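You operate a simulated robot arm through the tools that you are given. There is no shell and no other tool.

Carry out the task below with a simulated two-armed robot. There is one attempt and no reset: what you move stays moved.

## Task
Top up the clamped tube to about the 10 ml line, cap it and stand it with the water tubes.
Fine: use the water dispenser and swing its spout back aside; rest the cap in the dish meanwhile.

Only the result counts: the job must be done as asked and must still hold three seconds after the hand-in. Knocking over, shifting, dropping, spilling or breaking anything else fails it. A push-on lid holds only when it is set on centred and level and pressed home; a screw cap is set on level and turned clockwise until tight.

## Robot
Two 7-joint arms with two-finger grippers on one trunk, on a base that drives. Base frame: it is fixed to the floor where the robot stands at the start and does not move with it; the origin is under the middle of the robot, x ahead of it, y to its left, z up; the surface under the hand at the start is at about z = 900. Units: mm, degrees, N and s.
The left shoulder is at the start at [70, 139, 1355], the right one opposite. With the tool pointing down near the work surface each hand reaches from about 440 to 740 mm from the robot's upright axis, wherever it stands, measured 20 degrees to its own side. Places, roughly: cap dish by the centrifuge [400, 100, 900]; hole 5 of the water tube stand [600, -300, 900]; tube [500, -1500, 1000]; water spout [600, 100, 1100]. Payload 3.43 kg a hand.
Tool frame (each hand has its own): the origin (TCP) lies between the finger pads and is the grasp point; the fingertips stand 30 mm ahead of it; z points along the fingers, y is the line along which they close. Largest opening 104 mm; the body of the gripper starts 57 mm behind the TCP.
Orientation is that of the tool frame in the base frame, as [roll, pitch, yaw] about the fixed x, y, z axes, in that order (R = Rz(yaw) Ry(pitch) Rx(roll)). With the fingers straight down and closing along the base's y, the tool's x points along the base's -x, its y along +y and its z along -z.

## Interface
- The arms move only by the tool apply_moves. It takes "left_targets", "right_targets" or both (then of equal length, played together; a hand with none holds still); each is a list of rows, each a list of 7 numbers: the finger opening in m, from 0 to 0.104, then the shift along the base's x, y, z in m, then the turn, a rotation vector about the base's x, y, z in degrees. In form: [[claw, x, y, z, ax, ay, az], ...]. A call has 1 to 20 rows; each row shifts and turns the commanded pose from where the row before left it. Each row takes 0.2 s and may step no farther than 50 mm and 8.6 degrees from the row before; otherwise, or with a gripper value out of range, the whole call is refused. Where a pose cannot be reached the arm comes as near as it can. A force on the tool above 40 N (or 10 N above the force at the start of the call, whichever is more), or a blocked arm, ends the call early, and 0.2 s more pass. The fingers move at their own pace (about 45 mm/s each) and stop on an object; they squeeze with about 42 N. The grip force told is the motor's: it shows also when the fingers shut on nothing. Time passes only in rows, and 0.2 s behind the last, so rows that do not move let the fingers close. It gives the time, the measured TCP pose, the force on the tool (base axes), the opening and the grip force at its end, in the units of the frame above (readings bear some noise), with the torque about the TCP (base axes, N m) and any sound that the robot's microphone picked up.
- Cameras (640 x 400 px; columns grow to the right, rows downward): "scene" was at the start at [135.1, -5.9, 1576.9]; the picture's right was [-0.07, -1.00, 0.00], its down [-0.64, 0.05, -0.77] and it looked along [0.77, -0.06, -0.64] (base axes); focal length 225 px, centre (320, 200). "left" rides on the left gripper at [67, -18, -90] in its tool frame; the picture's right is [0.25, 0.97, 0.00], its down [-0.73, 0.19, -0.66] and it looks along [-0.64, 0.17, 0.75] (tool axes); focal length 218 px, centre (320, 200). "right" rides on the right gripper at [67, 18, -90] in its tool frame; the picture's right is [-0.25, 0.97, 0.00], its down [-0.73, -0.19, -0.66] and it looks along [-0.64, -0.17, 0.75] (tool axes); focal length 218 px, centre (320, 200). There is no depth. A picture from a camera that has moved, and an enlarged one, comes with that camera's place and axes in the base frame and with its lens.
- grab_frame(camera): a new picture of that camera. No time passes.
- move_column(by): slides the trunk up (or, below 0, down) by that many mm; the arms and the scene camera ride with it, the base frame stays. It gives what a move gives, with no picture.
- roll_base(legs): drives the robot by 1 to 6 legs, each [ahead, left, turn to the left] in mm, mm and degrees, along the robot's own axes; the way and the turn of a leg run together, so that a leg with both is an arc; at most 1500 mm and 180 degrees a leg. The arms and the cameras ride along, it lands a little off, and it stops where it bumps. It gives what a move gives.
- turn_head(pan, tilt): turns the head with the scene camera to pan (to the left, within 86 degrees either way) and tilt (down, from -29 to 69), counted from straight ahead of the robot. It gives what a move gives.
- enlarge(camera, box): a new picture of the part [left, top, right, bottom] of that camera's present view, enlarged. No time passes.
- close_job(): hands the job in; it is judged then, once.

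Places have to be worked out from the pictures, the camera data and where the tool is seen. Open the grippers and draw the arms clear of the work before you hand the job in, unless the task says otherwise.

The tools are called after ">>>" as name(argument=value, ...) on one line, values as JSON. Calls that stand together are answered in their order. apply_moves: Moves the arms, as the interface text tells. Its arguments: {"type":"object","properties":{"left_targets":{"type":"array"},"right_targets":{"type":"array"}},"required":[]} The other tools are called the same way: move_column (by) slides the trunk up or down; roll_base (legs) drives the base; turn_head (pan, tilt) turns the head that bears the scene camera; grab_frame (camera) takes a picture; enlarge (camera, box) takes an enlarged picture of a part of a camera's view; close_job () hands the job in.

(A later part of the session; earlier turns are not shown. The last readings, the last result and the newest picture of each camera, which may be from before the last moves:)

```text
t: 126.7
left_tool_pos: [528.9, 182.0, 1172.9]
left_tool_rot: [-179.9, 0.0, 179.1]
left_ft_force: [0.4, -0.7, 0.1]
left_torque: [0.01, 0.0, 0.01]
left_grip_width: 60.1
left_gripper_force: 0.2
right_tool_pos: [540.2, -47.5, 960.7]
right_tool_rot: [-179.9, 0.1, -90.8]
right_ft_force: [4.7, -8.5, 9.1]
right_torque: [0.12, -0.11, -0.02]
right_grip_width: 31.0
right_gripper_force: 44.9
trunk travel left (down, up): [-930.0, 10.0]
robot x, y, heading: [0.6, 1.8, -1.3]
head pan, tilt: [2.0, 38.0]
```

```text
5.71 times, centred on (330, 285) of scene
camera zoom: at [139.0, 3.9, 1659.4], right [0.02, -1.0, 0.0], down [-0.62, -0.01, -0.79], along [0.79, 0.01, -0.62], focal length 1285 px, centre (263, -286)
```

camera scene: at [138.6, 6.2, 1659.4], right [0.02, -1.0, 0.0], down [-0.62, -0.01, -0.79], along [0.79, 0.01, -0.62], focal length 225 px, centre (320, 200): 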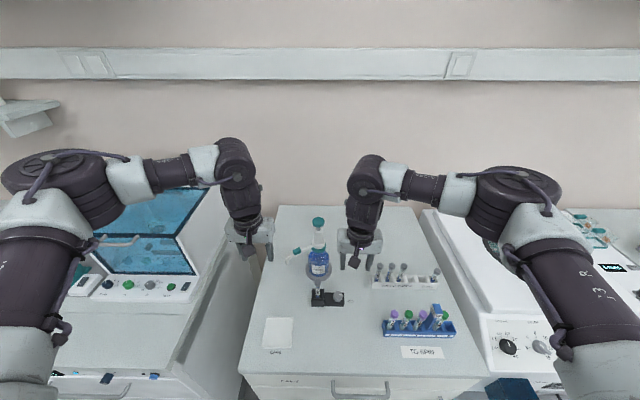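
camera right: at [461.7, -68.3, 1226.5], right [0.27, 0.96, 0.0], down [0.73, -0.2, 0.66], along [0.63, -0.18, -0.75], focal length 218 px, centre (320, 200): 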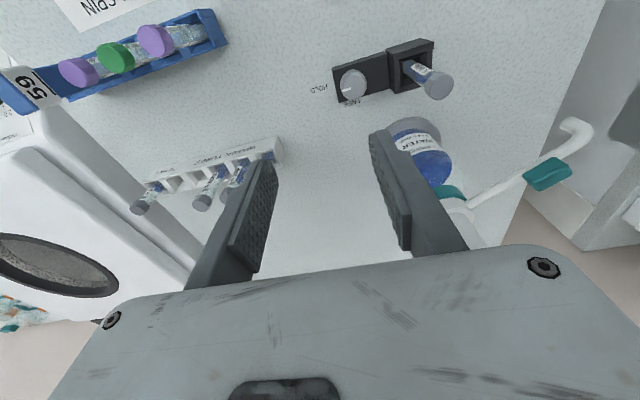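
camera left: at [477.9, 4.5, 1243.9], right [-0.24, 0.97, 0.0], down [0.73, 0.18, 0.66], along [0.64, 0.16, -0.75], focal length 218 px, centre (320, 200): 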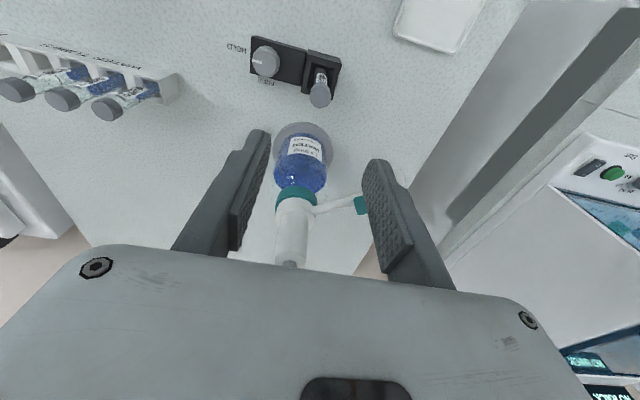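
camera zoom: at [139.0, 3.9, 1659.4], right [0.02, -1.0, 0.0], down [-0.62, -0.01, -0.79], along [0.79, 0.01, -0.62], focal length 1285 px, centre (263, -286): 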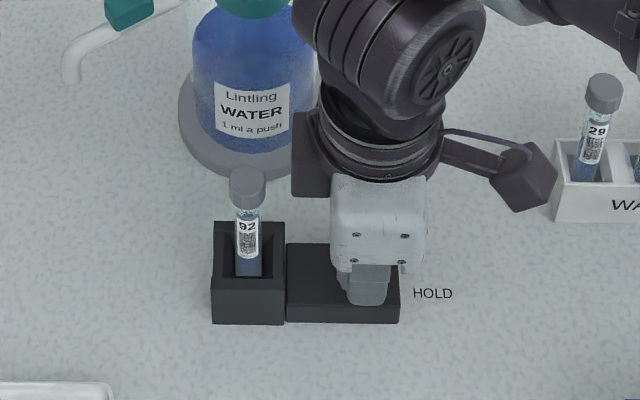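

The knob has turned 90° and points at FREE. I nudge a few degrees more to be sure it is at its end, checking the torque.

>>> apply_moves(right_targets=[[0.0, 0, 0, 0, 0, 0, 4], [0.0, 0, 0, 0, 0, 0, 0]])

>>> enlarge(camera="right", box=[230, 90, 410, 220])

```text
t: 127.3
left_tool_pos: [529.3, 182.5, 1173.7]
left_tool_rot: [180.0, 0.0, 179.1]
left_ft_force: [0.6, -0.2, -0.5]
left_torque: [0.0, -0.01, 0.01]
left_grip_width: 60.0
left_gripper_force: 0.1
right_tool_pos: [540.8, -47.9, 960.2]
right_tool_rot: [-179.9, 0.1, -87.1]
right_ft_force: [6.8, -4.8, 9.7]
right_torque: [0.19, -0.21, -0.9]
right_grip_width: 31.2
right_gripper_force: 45.1
trunk travel left (down, up): [-930.0, 10.0]
robot x, y, heading: [-0.6, 5.5, -0.9]
head pan, tilt: [2.0, 38.0]
```

```text
3.08 times, centred on (320, 155) of right
camera zoom: at [526.1, -116.1, 1049.5], right [-0.98, 0.2, 0.0], down [0.15, 0.74, 0.66], along [0.13, 0.65, -0.75], focal length 672 px, centre (320, 338)
```

zoom: 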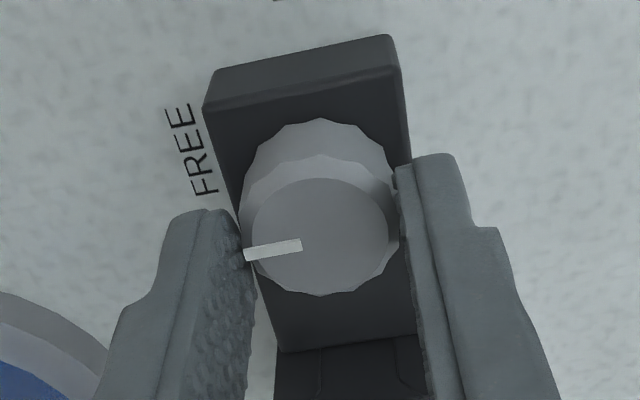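

Torque jumped to -0.9 N·m: the knob is at its FREE stop. I relieve it, open the fingers and rise straight up.

>>> apply_moves(right_targets=[[0.0, 0, 0, 0, 0, 0, -3.5], [0.036, 0, 0, 0, 0, 0, 0], [0.046, 0, 0, 0, 0, 0, 0], [0.046, 0, 0, 0, 0, 0, 0], [0.046, 0, 0, 0.02, 0, 0, 0], [0.046, 0, 0, 0.04, 0, 0, 0], [0.046, 0, 0, 0.04, 0, 0, 0], [0.046, 0, 0, 0.02, 0, 0, 0], [0.046, 0, 0, 0, 0, 0, 0]])

>>> grab_frame(camera="right")

>>> enlarge(camera="scene", box=[290, 250, 370, 320])

```text
t: 129.3
left_tool_pos: [529.9, 183.0, 1173.1]
left_tool_rot: [-179.9, 0.1, 179.2]
left_ft_force: [-0.9, -0.5, 0.3]
left_torque: [0.0, 0.04, -0.01]
left_grip_width: 59.9
left_gripper_force: 0.1
right_tool_pos: [541.4, -47.2, 1078.6]
right_tool_rot: [179.8, -0.1, -90.5]
right_ft_force: [-0.5, 0.1, 0.7]
right_torque: [0.0, 0.0, 0.02]
right_grip_width: 46.0
right_gripper_force: 0.1
trunk travel left (down, up): [-930.0, 10.0]
robot x, y, heading: [5.0, 0.7, -0.9]
head pan, tilt: [2.0, 38.0]
```

```text
taken
camera right: at [522.2, -114.1, 1168.7], right [-0.97, 0.26, 0.0], down [0.2, 0.73, 0.66], along [0.17, 0.63, -0.75], focal length 218 px, centre (320, 200)
```

right: 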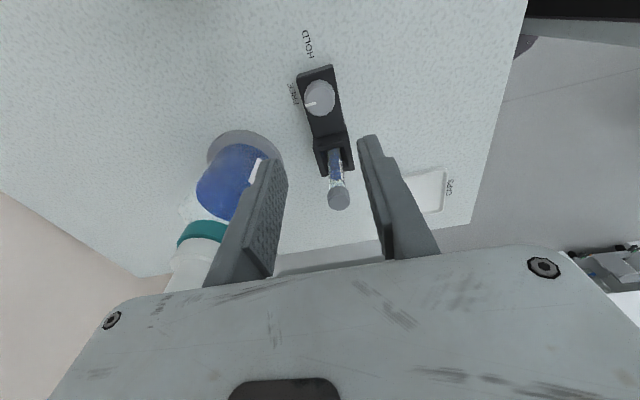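

```text
5.71 times, centred on (330, 285) of scene
camera zoom: at [139.4, 5.8, 1659.3], right [0.02, -1.0, 0.0], down [-0.62, -0.01, -0.79], along [0.79, 0.01, -0.62], focal length 1285 px, centre (263, -286)
```

zoom: 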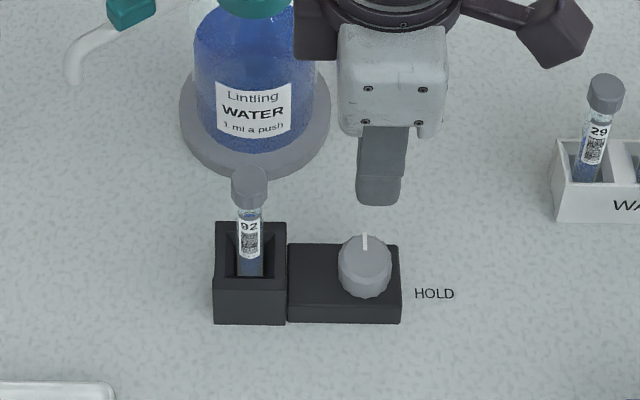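

The pointer is at FREE and the tube still stands upright. The right hand now closes along x, which is ideal between the rack neighbours; I move it over the tube cap near [542, 22].

>>> apply_moves(right_targets=[[0.046, 0.0005, 0.035, 0, 0, 0, 0], [0.046, 0.0005, 0.0345, 0, 0, 0, 0], [0.046, 0, 0, 0, 0, 0, 0]])

>>> enlarge(camera="right", box=[260, 70, 380, 190])

>>> enlarge(camera="scene", box=[280, 220, 360, 310])

```text
t: 130.1
left_tool_pos: [529.5, 182.2, 1172.9]
left_tool_rot: [-179.9, 0.1, 179.0]
left_ft_force: [-0.1, -0.6, -0.3]
left_torque: [0.03, 0.02, -0.01]
left_grip_width: 60.0
left_gripper_force: 0.1
right_tool_pos: [538.6, 21.9, 1079.8]
right_tool_rot: [180.0, 0.1, -90.5]
right_ft_force: [0.5, -0.7, 0.5]
right_torque: [0.01, 0.02, -0.01]
right_grip_width: 46.0
right_gripper_force: 0.0
trunk travel left (down, up): [-930.0, 10.0]
robot x, y, heading: [2.4, 6.9, -1.1]
head pan, tilt: [2.0, 38.0]
```

```text
3.33 times, centred on (320, 130) of right
camera zoom: at [521.3, -45.4, 1169.0], right [-0.97, 0.26, 0.0], down [0.2, 0.73, 0.66], along [0.17, 0.64, -0.75], focal length 728 px, centre (320, 433)
```

zoom: 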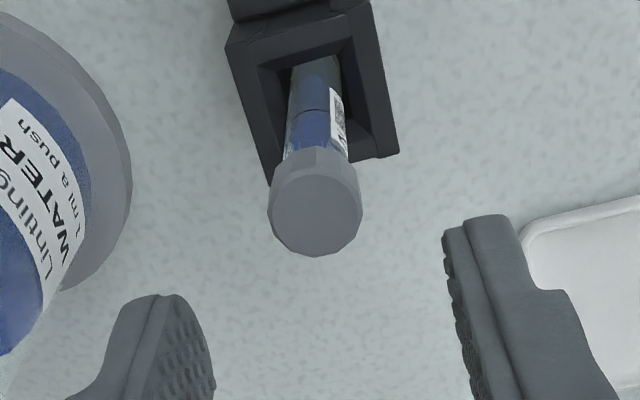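

```text
4.44 times, centred on (320, 265) of scene
camera zoom: at [139.1, 4.3, 1659.3], right [0.02, -1.0, 0.0], down [-0.62, -0.01, -0.79], along [0.79, 0.01, -0.62], focal length 1000 px, centre (320, -89)
```

zoom: 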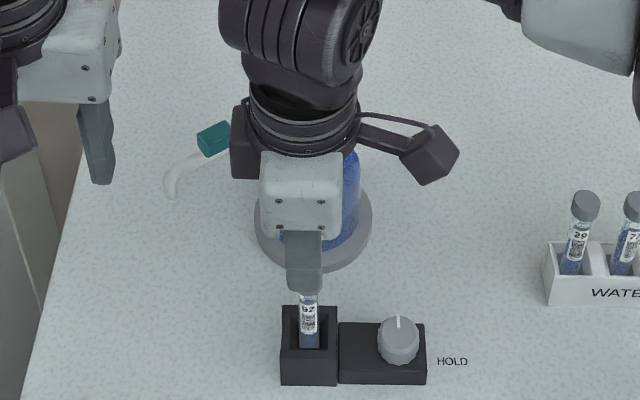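

The cap is 1.7 mm forward and 2.7 mm left of the tool axis. I correct and descend so the TCP is at the cap's middle (z≈1003).

>>> apply_moves(right_targets=[[0.046, 0.0016, 0.0027, -0.025, 0, 0, 0], [0.046, 0, 0, -0.025, 0, 0, 0], [0.046, 0, 0, 0, 0, 0, 0]])

>>> enlarge(camera="right", box=[240, 80, 400, 220])

```text
t: 130.9
left_tool_pos: [529.5, 182.8, 1174.2]
left_tool_rot: [179.9, 0.0, 179.1]
left_ft_force: [-0.3, 0.6, -0.6]
left_torque: [-0.01, 0.02, -0.02]
left_grip_width: 60.0
left_gripper_force: 0.1
right_tool_pos: [543.5, 23.3, 1028.8]
right_tool_rot: [-179.9, 0.1, -90.6]
right_ft_force: [0.8, 0.2, 0.2]
right_torque: [-0.02, -0.02, 0.0]
right_grip_width: 45.9
right_gripper_force: 0.1
trunk travel left (down, up): [-930.0, 10.0]
robot x, y, heading: [0.1, 5.1, -0.9]
head pan, tilt: [2.0, 38.0]
```

```text
2.86 times, centred on (320, 150) of right
camera zoom: at [525.0, -43.8, 1118.6], right [-0.97, 0.26, 0.0], down [0.2, 0.73, 0.66], along [0.17, 0.63, -0.75], focal length 624 px, centre (320, 343)
```

zoom: 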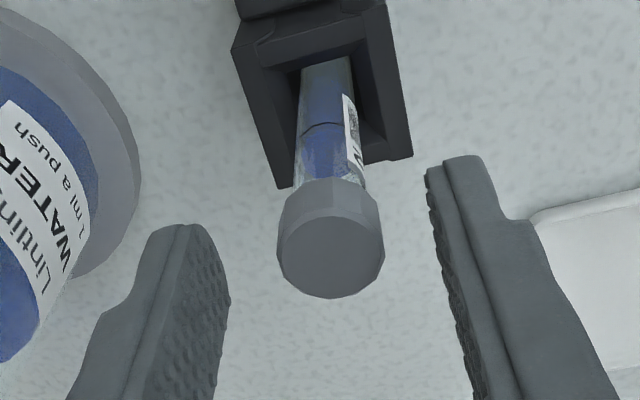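

>>> apply_moves(right_targets=[[0.046, -0.0015, 0.0015, 0, 0, 0, 0], [0.046, 0, 0, 0, 0, 0, 0], [0.046, 0, 0, 0, 0, 0, 0]])

>>> enlarge(camera="right", box=[240, 80, 400, 220])

```text
t: 131.7
left_tool_pos: [529.2, 184.3, 1172.6]
left_tool_rot: [-180.0, 0.1, 179.1]
left_ft_force: [-0.4, -0.5, 0.0]
left_torque: [0.0, 0.02, -0.02]
left_grip_width: 59.8
left_gripper_force: 0.1
right_tool_pos: [542.8, 25.6, 1029.5]
right_tool_rot: [179.9, -0.1, -90.6]
right_ft_force: [0.7, 0.7, -0.6]
right_torque: [0.0, -0.03, 0.03]
right_grip_width: 46.0
right_gripper_force: 0.0
trunk travel left (down, up): [-930.0, 10.0]
robot x, y, heading: [0.7, 5.1, -1.0]
head pan, tilt: [2.0, 38.0]
```

```text
2.86 times, centred on (320, 150) of right
camera zoom: at [523.2, -41.4, 1119.1], right [-0.97, 0.26, 0.0], down [0.2, 0.73, 0.66], along [0.17, 0.63, -0.75], focal length 624 px, centre (320, 343)
```

zoom: 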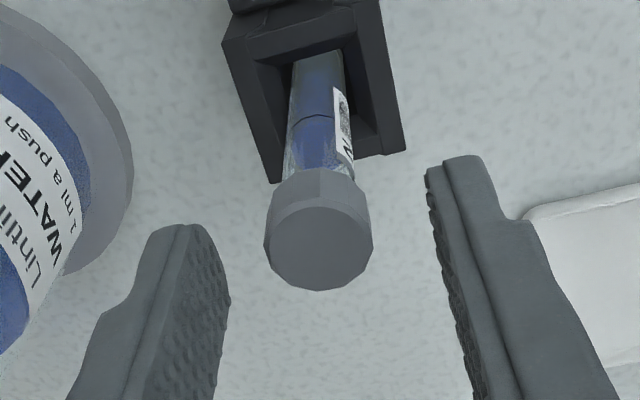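

Now centred within a millimetre. I descend to the cap's middle and close.

>>> apply_moves(right_targets=[[0.046, 0, -0.0005, -0.013, 0, 0, 0], [0.046, 0, 0, -0.013, 0, 0, 0], [0.046, 0, 0, 0, 0, 0, 0], [0.03, 0, 0, 0, 0, 0, 0], [0.024, 0, 0, 0, 0, 0, 0], [0.02, 0, 0, 0, 0, 0, 0], [0.02, 0, 0, 0, 0, 0, 0]])

>>> enlarge(camera="right", box=[240, 80, 400, 220])

```text
t: 133.3
left_tool_pos: [529.1, 184.4, 1173.0]
left_tool_rot: [-180.0, 0.1, 179.0]
left_ft_force: [0.0, 0.7, 0.2]
left_torque: [0.01, -0.06, -0.04]
left_grip_width: 59.9
left_gripper_force: 0.1
right_tool_pos: [540.1, 26.1, 1003.4]
right_tool_rot: [180.0, 0.0, -90.5]
right_ft_force: [0.2, -0.2, -0.5]
right_torque: [0.03, -0.01, 0.03]
right_grip_width: 20.3
right_gripper_force: 0.3
trunk travel left (down, up): [-930.0, 10.0]
robot x, y, heading: [2.0, 9.5, -0.9]
head pan, tilt: [2.0, 38.0]
```

```text
2.86 times, centred on (320, 150) of right
camera zoom: at [522.2, -41.4, 1092.9], right [-0.97, 0.26, 0.0], down [0.2, 0.73, 0.66], along [0.17, 0.63, -0.75], focal length 624 px, centre (320, 343)
```

zoom: 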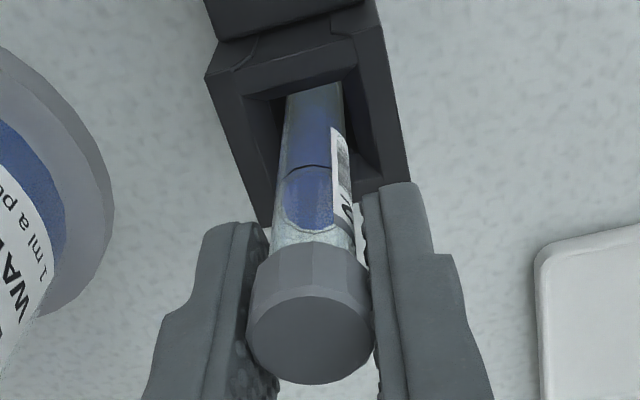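

The fingers just touch the cap; the water surface coincides with the ring in this view. I close fully and lift slowly, watching whether the tube rises with the cap.

>>> apply_moves(right_targets=[[0.0, 0, 0, 0, 0, 0, 0], [0.0, 0, 0, 0, 0, 0, 0], [0.0, 0, 0, 0, 0, 0, 0]])

>>> apply_moves(right_targets=[[0.0, 0, 0, 0.002, 0, 0, 0], [0.0, 0, 0, 0.003, 0, 0, 0], [0.0, 0, 0, 0, 0, 0, 0]])

>>> enlarge(camera="right", box=[240, 80, 400, 220])

>>> enlarge(camera="scene", box=[300, 265, 340, 305])

```text
t: 134.1
left_tool_pos: [529.9, 183.9, 1171.8]
left_tool_rot: [-179.9, 0.1, 179.0]
left_ft_force: [-0.4, 0.6, 0.3]
left_torque: [0.01, 0.03, -0.01]
left_grip_width: 60.1
left_gripper_force: 0.1
right_tool_pos: [540.8, 24.9, 1003.8]
right_tool_rot: [-179.9, 0.0, -90.5]
right_ft_force: [0.1, 0.2, -0.4]
right_torque: [-0.01, -0.04, 0.03]
right_grip_width: 15.7
right_gripper_force: 41.9
trunk travel left (down, up): [-930.0, 10.0]
robot x, y, heading: [3.7, 5.6, -0.9]
head pan, tilt: [2.0, 38.0]
```

```text
t: 134.9
left_tool_pos: [528.4, 183.4, 1173.1]
left_tool_rot: [-179.9, 0.1, 179.1]
left_ft_force: [-0.5, -0.6, -0.5]
left_torque: [-0.05, 0.0, 0.03]
left_grip_width: 60.0
left_gripper_force: 0.1
right_tool_pos: [540.2, 25.8, 1009.4]
right_tool_rot: [-180.0, 0.0, -90.5]
right_ft_force: [-0.5, -0.3, -0.1]
right_torque: [0.01, -0.01, -0.01]
right_grip_width: 15.0
right_gripper_force: 42.3
trunk travel left (down, up): [-930.0, 10.0]
robot x, y, heading: [3.9, 6.0, -1.0]
head pan, tilt: [2.0, 38.0]
```

```text
2.86 times, centred on (320, 150) of right
camera zoom: at [522.1, -41.3, 1098.2], right [-0.97, 0.26, 0.0], down [0.2, 0.73, 0.66], along [0.17, 0.63, -0.75], focal length 624 px, centre (320, 343)
```

zoom: 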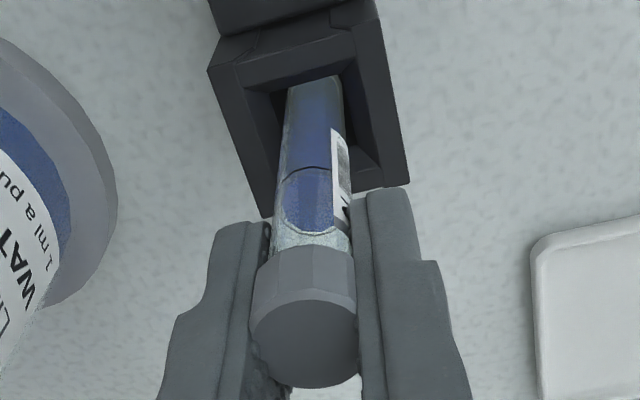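

```text
10.00 times, centred on (320, 285) of scene
camera zoom: at [139.1, 6.1, 1659.3], right [0.02, -1.0, 0.0], down [-0.62, -0.01, -0.79], along [0.79, 0.01, -0.62], focal length 2249 px, centre (320, -650)
```

zoom: 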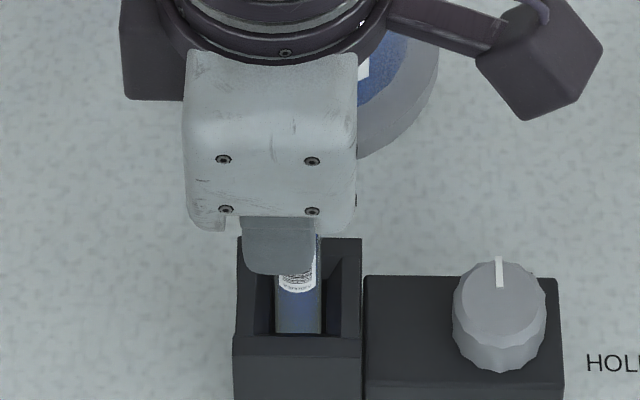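

The tube rises together with the cap (ring and cap keep their relation) and the clamp lets it go. I lift it out fully, well above everything.

>>> apply_moves(right_targets=[[0.0, 0, 0, 0.01, 0, 0, 0], [0.0, 0, 0, 0.015, 0, 0, 0], [0.0, 0, 0, 0.02, 0, 0, 0], [0.0, 0, 0, 0.025, 0, 0, 0], [0.0, 0, 0, 0.025, 0, 0, 0], [0.0, 0, 0, 0.025, 0, 0, 0], [0.0, 0, 0, 0.02, 0, 0, 0], [0.0, 0, 0, 0, 0, 0, 0]])

>>> grab_frame(camera="right")

>>> enlarge(camera="scene", box=[280, 210, 360, 310])

>>> enlarge(camera="left", box=[0, 0, 200, 140])

```text
t: 136.7
left_tool_pos: [530.0, 183.7, 1173.1]
left_tool_rot: [-179.9, 0.1, 179.1]
left_ft_force: [0.1, -0.1, 0.5]
left_torque: [0.0, 0.02, -0.03]
left_grip_width: 60.2
left_gripper_force: 0.0
right_tool_pos: [539.6, 24.4, 1149.7]
right_tool_rot: [180.0, 0.0, -90.5]
right_ft_force: [0.5, 0.8, 0.1]
right_torque: [-0.01, -0.02, 0.03]
right_grip_width: 15.3
right_gripper_force: 41.7
trunk travel left (down, up): [-930.0, 10.0]
robot x, y, heading: [0.9, 5.9, -1.3]
head pan, tilt: [2.0, 38.0]
```

```text
taken
camera right: at [522.2, -42.1, 1237.9], right [-0.97, 0.26, 0.0], down [0.2, 0.73, 0.66], along [0.17, 0.63, -0.75], focal length 218 px, centre (320, 200)
```

right: 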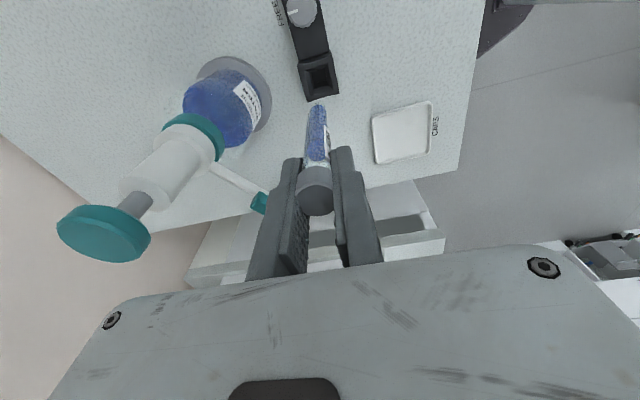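

```text
4.00 times, centred on (320, 260) of scene
camera zoom: at [139.3, 6.0, 1659.3], right [0.02, -1.0, 0.0], down [-0.62, -0.01, -0.79], along [0.79, 0.01, -0.62], focal length 900 px, centre (320, -40)
```

zoom: 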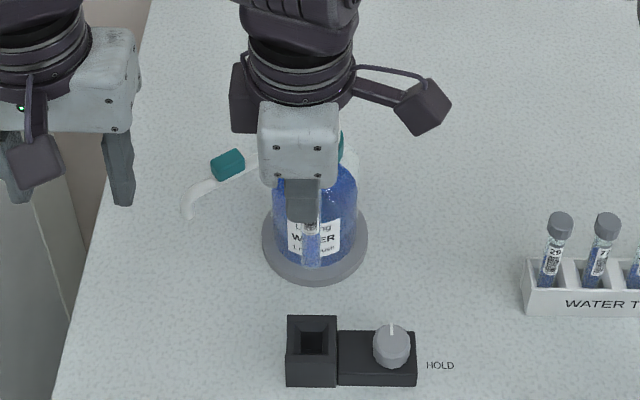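

```text
2.86 times, centred on (100, 70) of left
camera zoom: at [462.5, 166.8, 1263.1], right [-0.24, 0.97, 0.0], down [0.73, 0.18, 0.66], along [0.64, 0.15, -0.75], focal length 624 px, centre (949, 571)
```

zoom: 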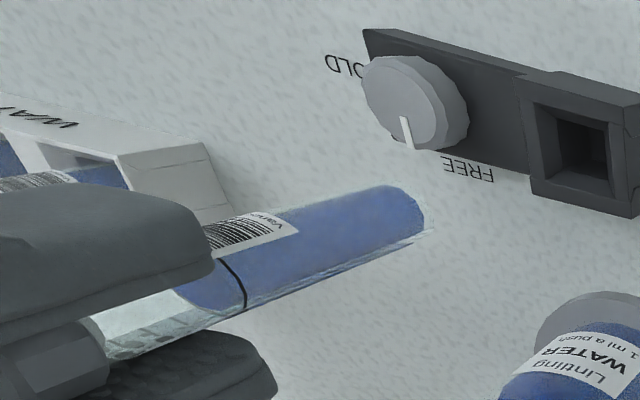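

The tube is out with its cap on, bottom about 94 mm below the TCP, and the level stands at the ring. Next I measure the stand's hole 5 from the scene camera.

>>> enlarge(camera="scene", box=[360, 240, 460, 310])

>>> enlarge(camera="scene", box=[400, 255, 450, 300])

```text
5.71 times, centred on (410, 275) of scene
camera zoom: at [139.3, 6.0, 1659.3], right [0.02, -1.0, 0.0], down [-0.62, -0.01, -0.79], along [0.79, 0.01, -0.62], focal length 1285 px, centre (-194, -229)
```

zoom: 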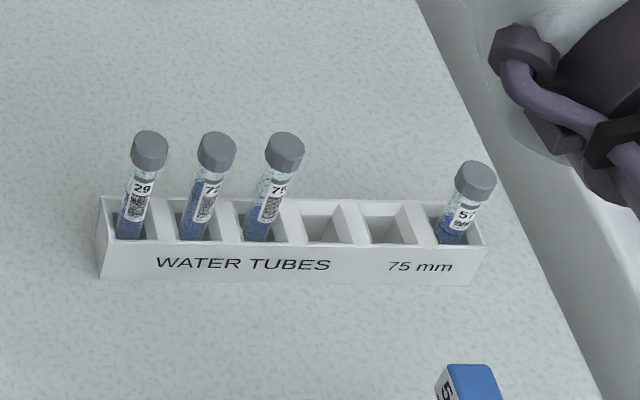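

```text
8.89 times, centred on (425, 278) of scene
camera zoom: at [139.3, 6.0, 1659.3], right [0.02, -1.0, 0.0], down [-0.62, -0.01, -0.79], along [0.79, 0.01, -0.62], focal length 1999 px, centre (-613, -489)
```

zoom: 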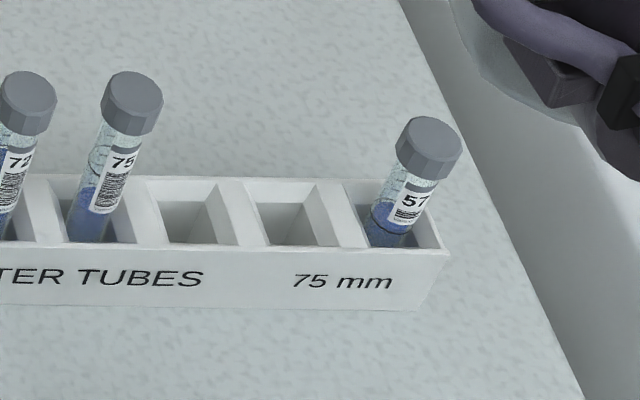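

Tube 57 in hole 6 is a shorter tube; holes 4 and 5 are free, and the place list names hole 5, at about [605, -349]. I carry the tube there slowly at height, keeping its bottom above all caps.

>>> apply_moves(right_targets=[[0.0, 0.002, -0.012, 0, 0, 0, 0], [0.0, 0.004, -0.02, 0, 0, 0, 0], [0.0, 0.005, -0.025, 0, 0, 0, 0], [0.0, 0.005, -0.025, 0, 0, 0, 0], [0.0, 0.005, -0.025, 0, 0, 0, 0], [0.0, 0.005, -0.025, 0, 0, 0, 0], [0.0, 0.005, -0.025, 0, 0, 0, 0], [0.0, 0.005, -0.025, 0, 0, 0, 0], [0.0, 0.005, -0.025, 0, 0, 0, 0], [0.0, 0, 0, 0, 0, 0, 0]])

>>> grab_frame(camera="right")

>>> grab_frame(camera="scene")

```text
t: 138.9
left_tool_pos: [529.3, 183.6, 1173.0]
left_tool_rot: [-179.9, 0.1, 179.1]
left_ft_force: [0.3, -0.6, 0.3]
left_torque: [-0.01, 0.04, 0.01]
left_grip_width: 59.9
left_gripper_force: 0.1
right_tool_pos: [580.8, -182.4, 1149.9]
right_tool_rot: [180.0, 0.0, -90.5]
right_ft_force: [-1.3, 0.0, 0.1]
right_torque: [-0.03, -0.03, 0.01]
right_grip_width: 15.3
right_gripper_force: 42.0
trunk travel left (down, up): [-930.0, 10.0]
robot x, y, heading: [0.4, 1.0, -1.0]
head pan, tilt: [2.0, 38.0]
```

```text
taken
camera right: at [562.5, -248.4, 1238.3], right [-0.97, 0.26, 0.0], down [0.2, 0.73, 0.66], along [0.17, 0.63, -0.75], focal length 218 px, centre (320, 200)
```

right: 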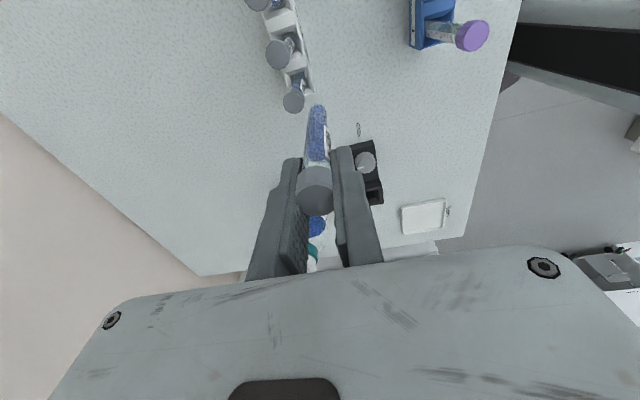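

```text
taken
camera scene: at [139.0, 6.4, 1659.3], right [0.02, -1.0, 0.0], down [-0.62, -0.01, -0.79], along [0.79, 0.01, -0.62], focal length 225 px, centre (320, 200)
```

scene: 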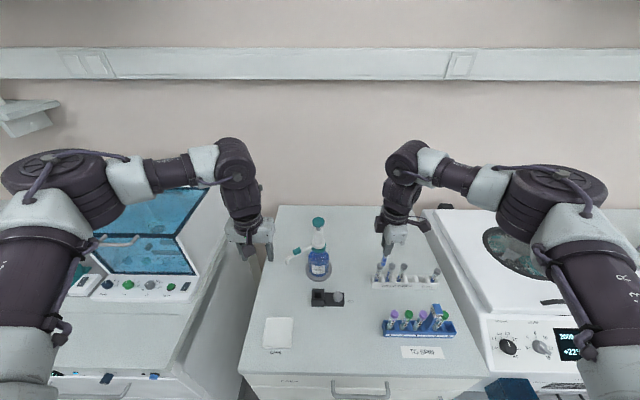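

>>> apply_moves(right_targets=[[0.0, 0.003, -0.02, 0, 0, 0, 0], [0.0, 0.004, -0.024, 0, 0, 0, 0], [0.0, 0.004, -0.025, 0, 0, 0, 0], [0.0, 0.004, -0.025, 0, 0, 0, 0], [0.0, 0.004, -0.025, 0, 0, 0, 0], [0.0, 0.003, -0.025, 0, 0, 0, 0], [0.0, 0.002, -0.022, 0, 0, 0, 0], [0.0, 0, 0, 0, 0, 0, 0], [0.0, 0, 0, 0, 0, 0, 0]])

>>> grab_frame(camera="right")

>>> enlarge(camera="scene", box=[360, 220, 480, 310])

```text
t: 140.9
left_tool_pos: [529.6, 184.3, 1173.4]
left_tool_rot: [-179.9, 0.0, 179.0]
left_ft_force: [-0.5, -0.1, -0.2]
left_torque: [0.0, -0.02, 0.01]
left_grip_width: 60.1
left_gripper_force: 0.1
right_tool_pos: [604.4, -346.6, 1149.4]
right_tool_rot: [180.0, 0.0, -90.4]
right_ft_force: [-0.8, 0.1, 0.1]
right_torque: [-0.04, -0.01, 0.01]
right_grip_width: 15.3
right_gripper_force: 41.7
trunk travel left (down, up): [-930.0, 10.0]
robot x, y, heading: [3.2, 6.2, -0.9]
head pan, tilt: [2.0, 38.0]
```

```text
taken
camera right: at [586.5, -414.5, 1238.2], right [-0.97, 0.26, 0.0], down [0.2, 0.73, 0.66], along [0.17, 0.63, -0.75], focal length 218 px, centre (320, 200)
```

right: 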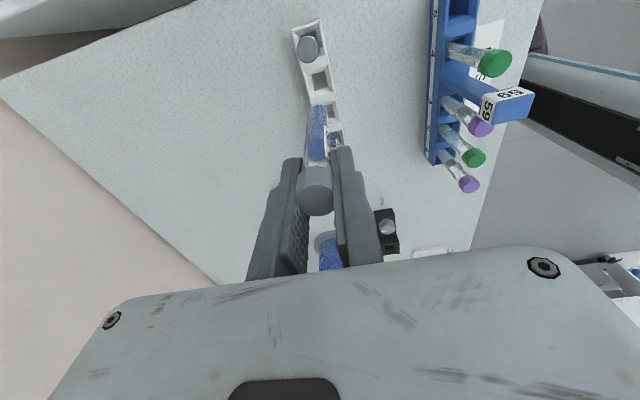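

```text
4.44 times, centred on (420, 265) of scene
camera zoom: at [139.1, 6.4, 1659.3], right [0.02, -1.0, 0.0], down [-0.62, -0.01, -0.79], along [0.79, 0.01, -0.62], focal length 1000 px, centre (-124, -89)
```

zoom: 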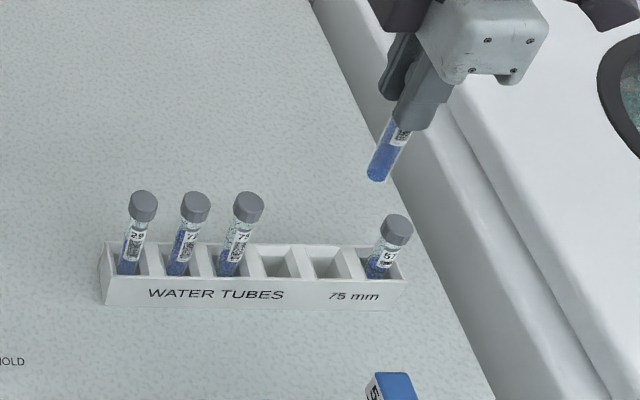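

>>> enlarge(camera="right", box=[270, 10, 370, 150])

```text
2.86 times, centred on (320, 80) of right
camera zoom: at [586.5, -414.5, 1238.2], right [-0.97, 0.26, 0.0], down [0.2, 0.73, 0.66], along [0.17, 0.63, -0.75], focal length 624 px, centre (320, 543)
```

zoom: 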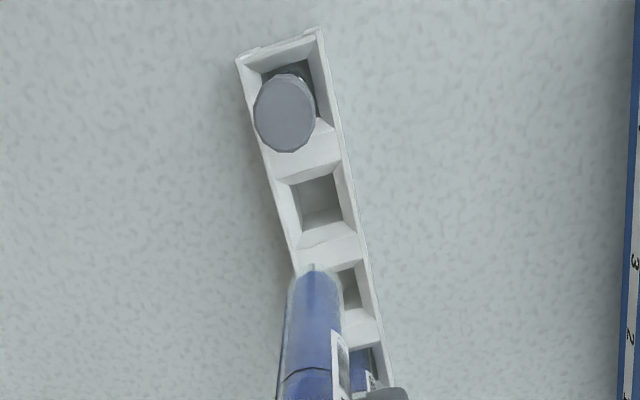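

>>> enlarge(camera="right", box=[240, 80, 400, 220])

>>> enlarge(camera="scene", box=[425, 225, 465, 265])

```text
2.86 times, centred on (320, 150) of right
camera zoom: at [586.5, -414.5, 1238.2], right [-0.97, 0.26, 0.0], down [0.2, 0.73, 0.66], along [0.17, 0.63, -0.75], focal length 624 px, centre (320, 343)
```

zoom: 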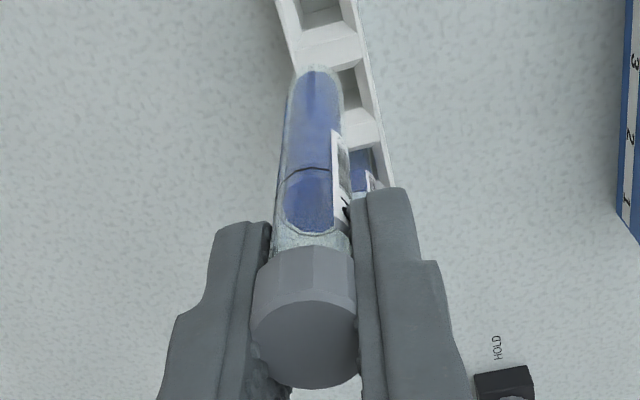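

```text
10.00 times, centred on (445, 245) of scene
camera zoom: at [139.1, 6.4, 1659.3], right [0.02, -1.0, 0.0], down [-0.62, -0.01, -0.79], along [0.79, 0.01, -0.62], focal length 2249 px, centre (-930, -250)
```

zoom: 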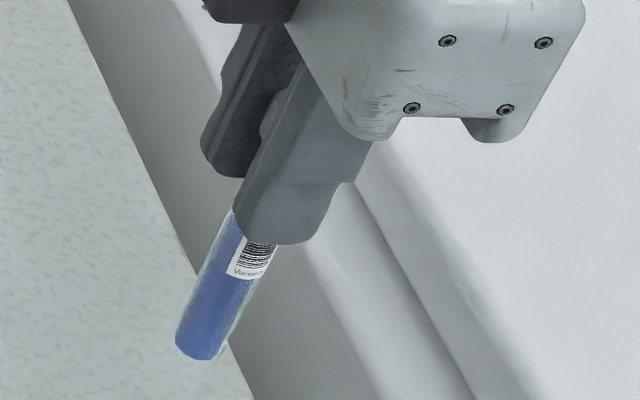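

The tube hangs as it stood in the clamp; relative to the hole its bottom is about 4–5 mm too far right and ~1 mm near. I shift accordingly and lower to just above the stand for a check.

>>> apply_moves(right_targets=[[0.0, 0.001, 0.0042, 0, 0, 0, 0], [0.0, 0, 0, -0.025, 0, 0, 0], [0.0, 0, 0, -0.03, 0, 0, 0], [0.0, 0, 0, -0.03, 0, 0, 0], [0.0, 0, 0, -0.008, 0, 0, 0], [0.0, 0, 0, 0, 0, 0, 0], [0.0, 0, 0, 0, 0, 0, 0]])

>>> enlarge(camera="right", box=[260, 20, 380, 160])

>>> enlarge(camera="scene", box=[400, 235, 450, 295])

```text
t: 142.5
left_tool_pos: [529.7, 183.3, 1173.7]
left_tool_rot: [-179.9, 0.2, 179.1]
left_ft_force: [-0.1, 0.0, 0.7]
left_torque: [0.01, 0.0, -0.01]
left_grip_width: 59.8
left_gripper_force: 0.0
right_tool_pos: [606.1, -343.6, 1056.5]
right_tool_rot: [-180.0, 0.0, -90.5]
right_ft_force: [0.0, 0.8, -0.5]
right_torque: [0.04, 0.02, -0.02]
right_grip_width: 15.3
right_gripper_force: 42.1
trunk travel left (down, up): [-930.0, 10.0]
robot x, y, heading: [5.4, 5.0, -1.1]
head pan, tilt: [2.0, 38.0]
```

```text
2.86 times, centred on (320, 90) of right
camera zoom: at [588.4, -411.4, 1144.5], right [-0.97, 0.26, 0.0], down [0.2, 0.73, 0.66], along [0.17, 0.63, -0.75], focal length 624 px, centre (320, 514)
```

zoom: 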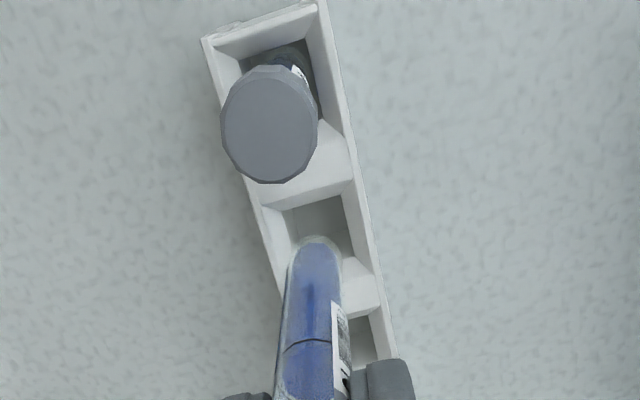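

```text
6.67 times, centred on (425, 265) of scene
camera zoom: at [139.2, 5.9, 1659.3], right [0.02, -1.0, 0.0], down [-0.62, -0.01, -0.79], along [0.79, 0.01, -0.62], focal length 1500 px, centre (-380, -233)
```

zoom: 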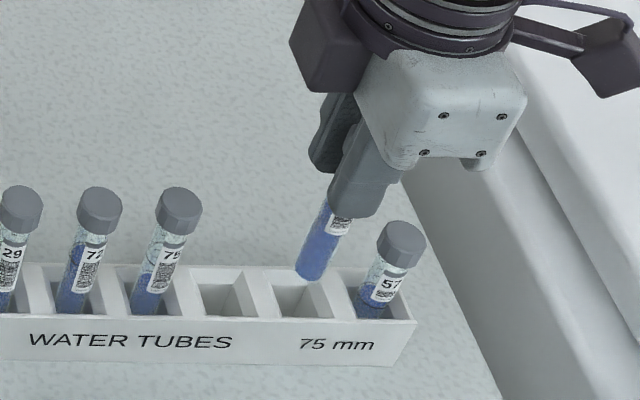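

>>> enlarge(camera="scene", box=[412, 262, 442, 292])

>>> enlarge(camera="right", box=[295, 75, 345, 125])

```text
13.33 times, centred on (427, 277) of scene
camera zoom: at [139.2, 5.9, 1659.3], right [0.02, -1.0, 0.0], down [-0.62, -0.01, -0.79], along [0.79, 0.01, -0.62], focal length 2999 px, centre (-1107, -827)
```

zoom: 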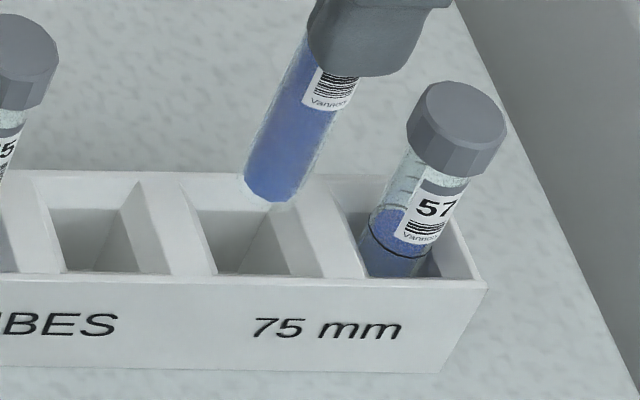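

```text
8.00 times, centred on (320, 100) of right
camera zoom: at [588.4, -411.4, 1144.5], right [-0.97, 0.26, 0.0], down [0.2, 0.73, 0.66], along [0.17, 0.63, -0.75], focal length 1746 px, centre (320, 1000)
```

zoom: 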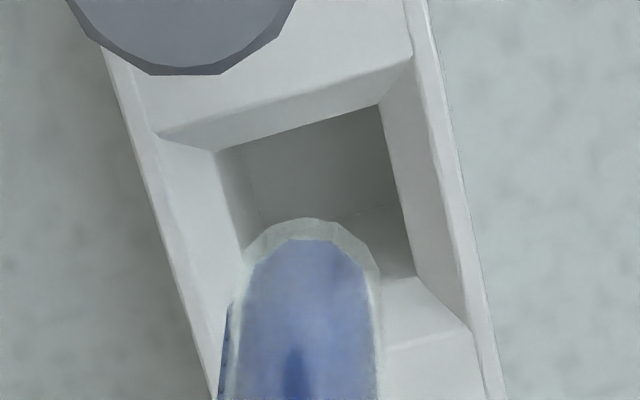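

Both views agree the tube bottom is over hole 5 within about 1 mm. I trim slightly and lower the tip into the hole opening.

>>> apply_moves(right_targets=[[0.0, -0.0008, 0.0003, -0.005, 0, 0, 0], [0.0, 0, 0, -0.006, 0, 0, 0], [0.0, 0, 0, -0.006, 0, 0, 0], [0.0, 0, 0, 0, 0, 0, 0]])

>>> enlarge(camera="right", box=[280, 55, 360, 135])

>>> enlarge(camera="scene", box=[412, 262, 442, 292])

```text
t: 143.5
left_tool_pos: [529.6, 183.1, 1173.9]
left_tool_rot: [-179.9, 0.1, 179.2]
left_ft_force: [0.2, 0.3, -0.4]
left_torque: [-0.03, 0.0, -0.02]
left_grip_width: 60.2
left_gripper_force: 0.1
right_tool_pos: [605.4, -343.3, 1039.4]
right_tool_rot: [180.0, 0.0, -90.4]
right_ft_force: [0.3, 0.0, -0.7]
right_torque: [0.01, 0.01, -0.01]
right_grip_width: 15.3
right_gripper_force: 42.0
trunk travel left (down, up): [-930.0, 10.0]
robot x, y, heading: [2.4, 5.0, -0.8]
head pan, tilt: [2.0, 38.0]
```

```text
5.00 times, centred on (320, 95) of right
camera zoom: at [587.6, -410.5, 1127.7], right [-0.97, 0.26, 0.0], down [0.2, 0.73, 0.66], along [0.17, 0.63, -0.75], focal length 1091 px, centre (320, 725)
```

zoom: 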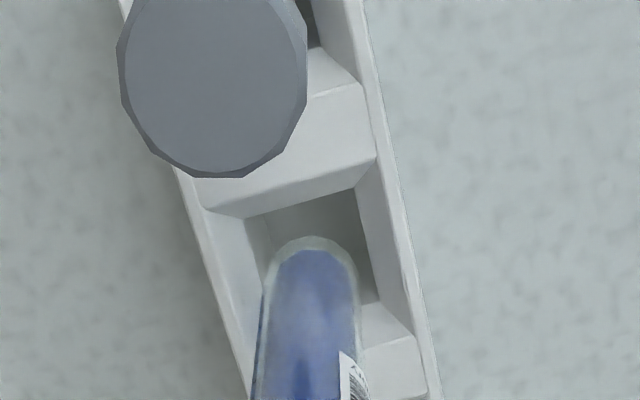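

```text
13.33 times, centred on (427, 277) of scene
camera zoom: at [139.0, 5.9, 1659.3], right [0.02, -1.0, 0.0], down [-0.62, -0.01, -0.79], along [0.79, 0.01, -0.62], focal length 2999 px, centre (-1107, -827)
```

zoom: 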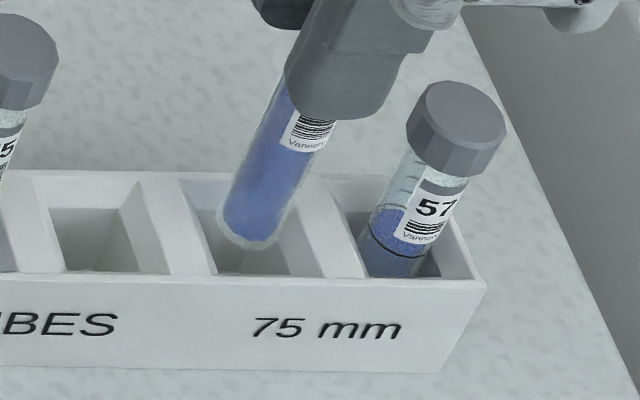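

The tip is entering the hole, centred. I keep lowering, watching the force.

>>> apply_moves(right_targets=[[0.0, 0, 0, -0.004, 0, 0, 0], [0.0, 0, 0, -0.004, 0, 0, 0], [0.0, 0, 0, 0, 0, 0, 0]])

>>> enlarge(camera="scene", box=[412, 262, 442, 292])

>>> enlarge(camera="right", box=[280, 55, 360, 135])

```text
t: 144.3
left_tool_pos: [529.4, 184.1, 1173.7]
left_tool_rot: [-179.9, 0.1, 179.1]
left_ft_force: [-0.3, -0.5, 0.1]
left_torque: [0.0, -0.03, 0.04]
left_grip_width: 59.8
left_gripper_force: 0.1
right_tool_pos: [605.4, -342.5, 1030.1]
right_tool_rot: [-180.0, 0.0, -90.5]
right_ft_force: [0.4, -1.1, -0.4]
right_torque: [-0.01, 0.02, -0.02]
right_grip_width: 15.4
right_gripper_force: 41.8
trunk travel left (down, up): [-930.0, 10.0]
robot x, y, heading: [2.1, 7.1, -1.2]
head pan, tilt: [2.0, 38.0]
```

```text
13.33 times, centred on (427, 277) of scene
camera zoom: at [139.1, 5.8, 1659.3], right [0.02, -1.0, 0.0], down [-0.62, -0.01, -0.79], along [0.79, 0.01, -0.62], focal length 2999 px, centre (-1107, -827)
```

zoom: 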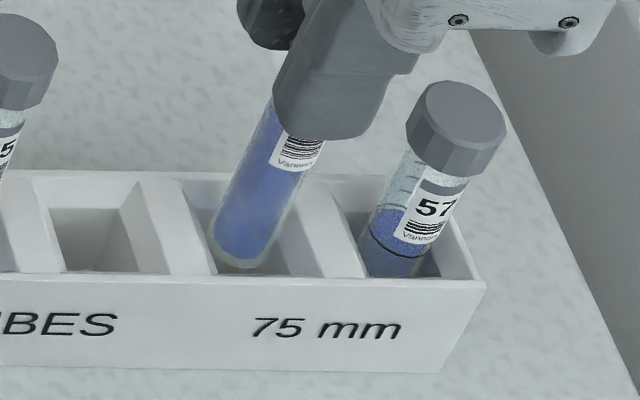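

```text
5.00 times, centred on (320, 95) of right
camera zoom: at [587.5, -409.9, 1119.4], right [-0.97, 0.26, 0.0], down [0.2, 0.73, 0.66], along [0.17, 0.63, -0.75], focal length 1091 px, centre (320, 725)
```

zoom: 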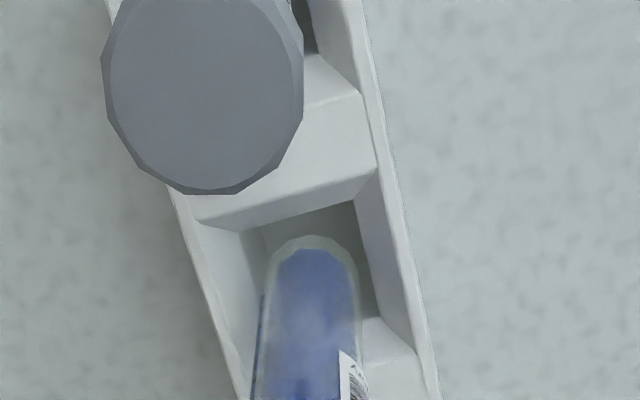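

>>> apply_moves(right_targets=[[0.0, 0, 0, -0.003, 0, 0, 0], [0.0, 0, 0, -0.003, 0, 0, 0], [0.0, 0, 0, 0, 0, 0, 0]])

>>> apply_moves(right_targets=[[0.0, 0, 0, -0.0015, 0, 0, 0], [0.0, 0, 0, -0.0015, 0, 0, 0], [0.0, 0, 0, 0, 0, 0, 0]])

>>> enlarge(camera="scene", box=[405, 245, 445, 295])

```text
t: 145.1
left_tool_pos: [529.4, 183.5, 1173.8]
left_tool_rot: [-179.9, 0.1, 179.1]
left_ft_force: [-0.3, -0.4, 0.8]
left_torque: [-0.03, 0.0, -0.02]
left_grip_width: 60.0
left_gripper_force: 0.2
right_tool_pos: [605.8, -343.8, 1024.7]
right_tool_rot: [-179.9, 0.1, -90.6]
right_ft_force: [-0.4, 0.7, 0.3]
right_torque: [0.02, 0.02, 0.0]
right_grip_width: 15.5
right_gripper_force: 41.9
trunk travel left (down, up): [-930.0, 10.0]
robot x, y, heading: [4.3, 4.5, -1.2]
head pan, tilt: [2.0, 38.0]
```

```text
t: 145.9
left_tool_pos: [529.4, 184.9, 1174.3]
left_tool_rot: [-180.0, 0.1, 179.2]
left_ft_force: [-0.5, 0.6, -0.9]
left_torque: [0.04, -0.02, -0.03]
left_grip_width: 60.2
left_gripper_force: 0.1
right_tool_pos: [606.4, -343.2, 1020.9]
right_tool_rot: [-180.0, 0.1, -90.4]
right_ft_force: [0.0, 0.2, -0.3]
right_torque: [0.0, 0.01, 0.02]
right_grip_width: 15.6
right_gripper_force: 41.7
trunk travel left (down, up): [-930.0, 10.0]
robot x, y, heading: [3.0, 5.8, -1.0]
head pan, tilt: [2.0, 38.0]
```

```text
8.00 times, centred on (425, 270) of scene
camera zoom: at [139.1, 5.9, 1659.3], right [0.02, -1.0, 0.0], down [-0.62, -0.01, -0.79], along [0.79, 0.01, -0.62], focal length 1799 px, centre (-520, -360)
```

zoom: 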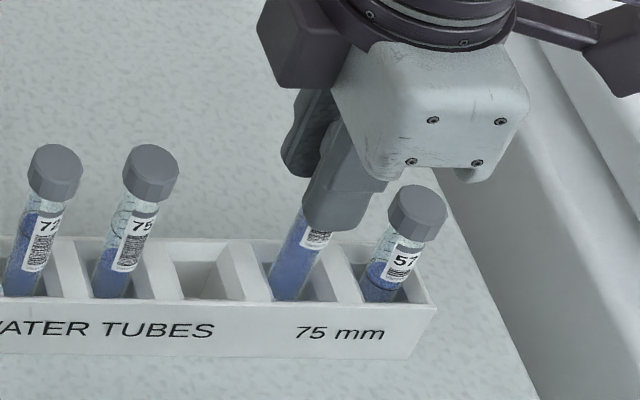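

>>> apply_moves(right_targets=[[0.0, 0, 0, -0.0015, 0, 0, 0], [0.0, 0, 0, -0.0015, 0, 0, 0], [0.0, 0, 0, 0, 0, 0, 0]])

>>> apply_moves(right_targets=[[0.0, 0, 0, -0.0015, 0, 0, 0], [0.0, 0, 0, -0.0015, 0, 0, 0], [0.0, 0, 0, 0, 0, 0, 0]])

```text
t: 146.7
left_tool_pos: [528.9, 182.7, 1172.8]
left_tool_rot: [-179.9, 0.1, 179.1]
left_ft_force: [0.0, 0.4, -0.3]
left_torque: [0.02, 0.03, -0.02]
left_grip_width: 60.1
left_gripper_force: 0.3
right_tool_pos: [605.5, -343.9, 1019.5]
right_tool_rot: [-180.0, 0.0, -90.5]
right_ft_force: [0.1, 1.1, 0.1]
right_torque: [0.01, -0.02, -0.04]
right_grip_width: 15.8
right_gripper_force: 42.0
trunk travel left (down, up): [-930.0, 10.0]
robot x, y, heading: [4.0, 3.3, -1.1]
head pan, tilt: [2.0, 38.0]
```

```text
t: 147.5
left_tool_pos: [528.6, 183.2, 1173.2]
left_tool_rot: [-179.9, 0.2, 179.1]
left_ft_force: [0.3, -0.2, 0.5]
left_torque: [-0.02, 0.01, 0.03]
left_grip_width: 59.7
left_gripper_force: 0.0
right_tool_pos: [606.3, -343.8, 1015.1]
right_tool_rot: [-180.0, 0.0, -90.5]
right_ft_force: [0.1, 0.8, -0.1]
right_torque: [-0.02, -0.02, 0.0]
right_grip_width: 15.7
right_gripper_force: 42.3
trunk travel left (down, up): [-930.0, 10.0]
robot x, y, heading: [3.7, 3.7, -0.8]
head pan, tilt: [2.0, 38.0]
```

>>> enlarge(camera="right", box=[240, 80, 400, 220])

>>> enlarge(camera="scene", box=[405, 245, 445, 295])

```text
2.86 times, centred on (320, 150) of right
camera zoom: at [588.2, -410.2, 1104.7], right [-0.97, 0.26, 0.0], down [0.2, 0.73, 0.66], along [0.17, 0.63, -0.75], focal length 624 px, centre (320, 343)
```

zoom: 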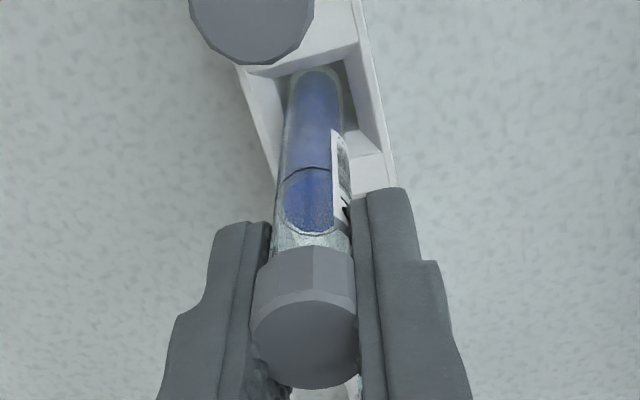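

```text
8.00 times, centred on (425, 270) of scene
camera zoom: at [139.1, 5.9, 1659.3], right [0.02, -1.0, 0.0], down [-0.62, -0.01, -0.79], along [0.79, 0.01, -0.62], focal length 1799 px, centre (-520, -360)
```

zoom: 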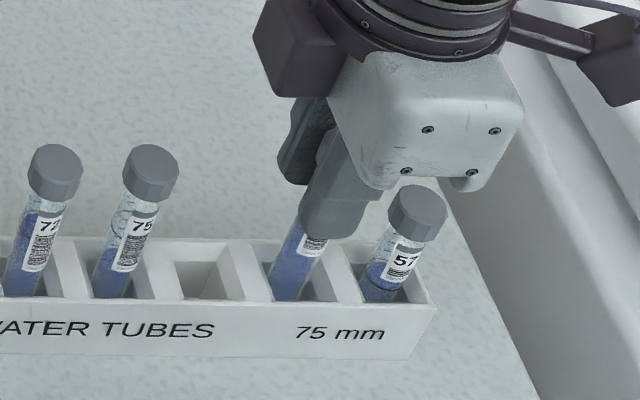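

>>> apply_moves(right_targets=[[0.0, 0, 0, -0.0015, 0, 0, 0], [0.0, 0, 0, -0.0015, 0, 0, 0], [0.0, 0, 0, 0, 0, 0, 0]])

>>> apply_moves(right_targets=[[0.0, 0, 0, -0.0012, 0, 0, 0], [0.0, 0, 0, -0.0012, 0, 0, 0], [0.0, 0, 0, 0, 0, 0, 0]])

```text
t: 148.3
left_tool_pos: [527.9, 184.1, 1173.9]
left_tool_rot: [-179.9, 0.1, 179.2]
left_ft_force: [-0.1, 0.2, -0.9]
left_torque: [0.0, -0.02, -0.01]
left_grip_width: 60.1
left_gripper_force: 0.1
right_tool_pos: [605.5, -344.0, 1012.6]
right_tool_rot: [180.0, 0.1, -90.4]
right_ft_force: [0.0, -0.1, 0.5]
right_torque: [-0.01, 0.01, -0.02]
right_grip_width: 15.4
right_gripper_force: 41.7
trunk travel left (down, up): [-930.0, 10.0]
robot x, y, heading: [-0.2, 3.2, -1.0]
head pan, tilt: [2.0, 38.0]
```

```text
t: 149.1
left_tool_pos: [529.3, 182.9, 1174.0]
left_tool_rot: [-179.9, 0.2, 179.1]
left_ft_force: [0.0, 0.2, 0.4]
left_torque: [0.0, 0.0, -0.02]
left_grip_width: 59.7
left_gripper_force: 0.0
right_tool_pos: [606.9, -344.3, 1011.4]
right_tool_rot: [180.0, 0.0, -90.5]
right_ft_force: [-0.1, -0.1, -0.5]
right_torque: [0.0, 0.01, -0.01]
right_grip_width: 15.4
right_gripper_force: 42.4
trunk travel left (down, up): [-930.0, 10.0]
robot x, y, heading: [3.7, 3.0, -0.9]
head pan, tilt: [2.0, 38.0]
```

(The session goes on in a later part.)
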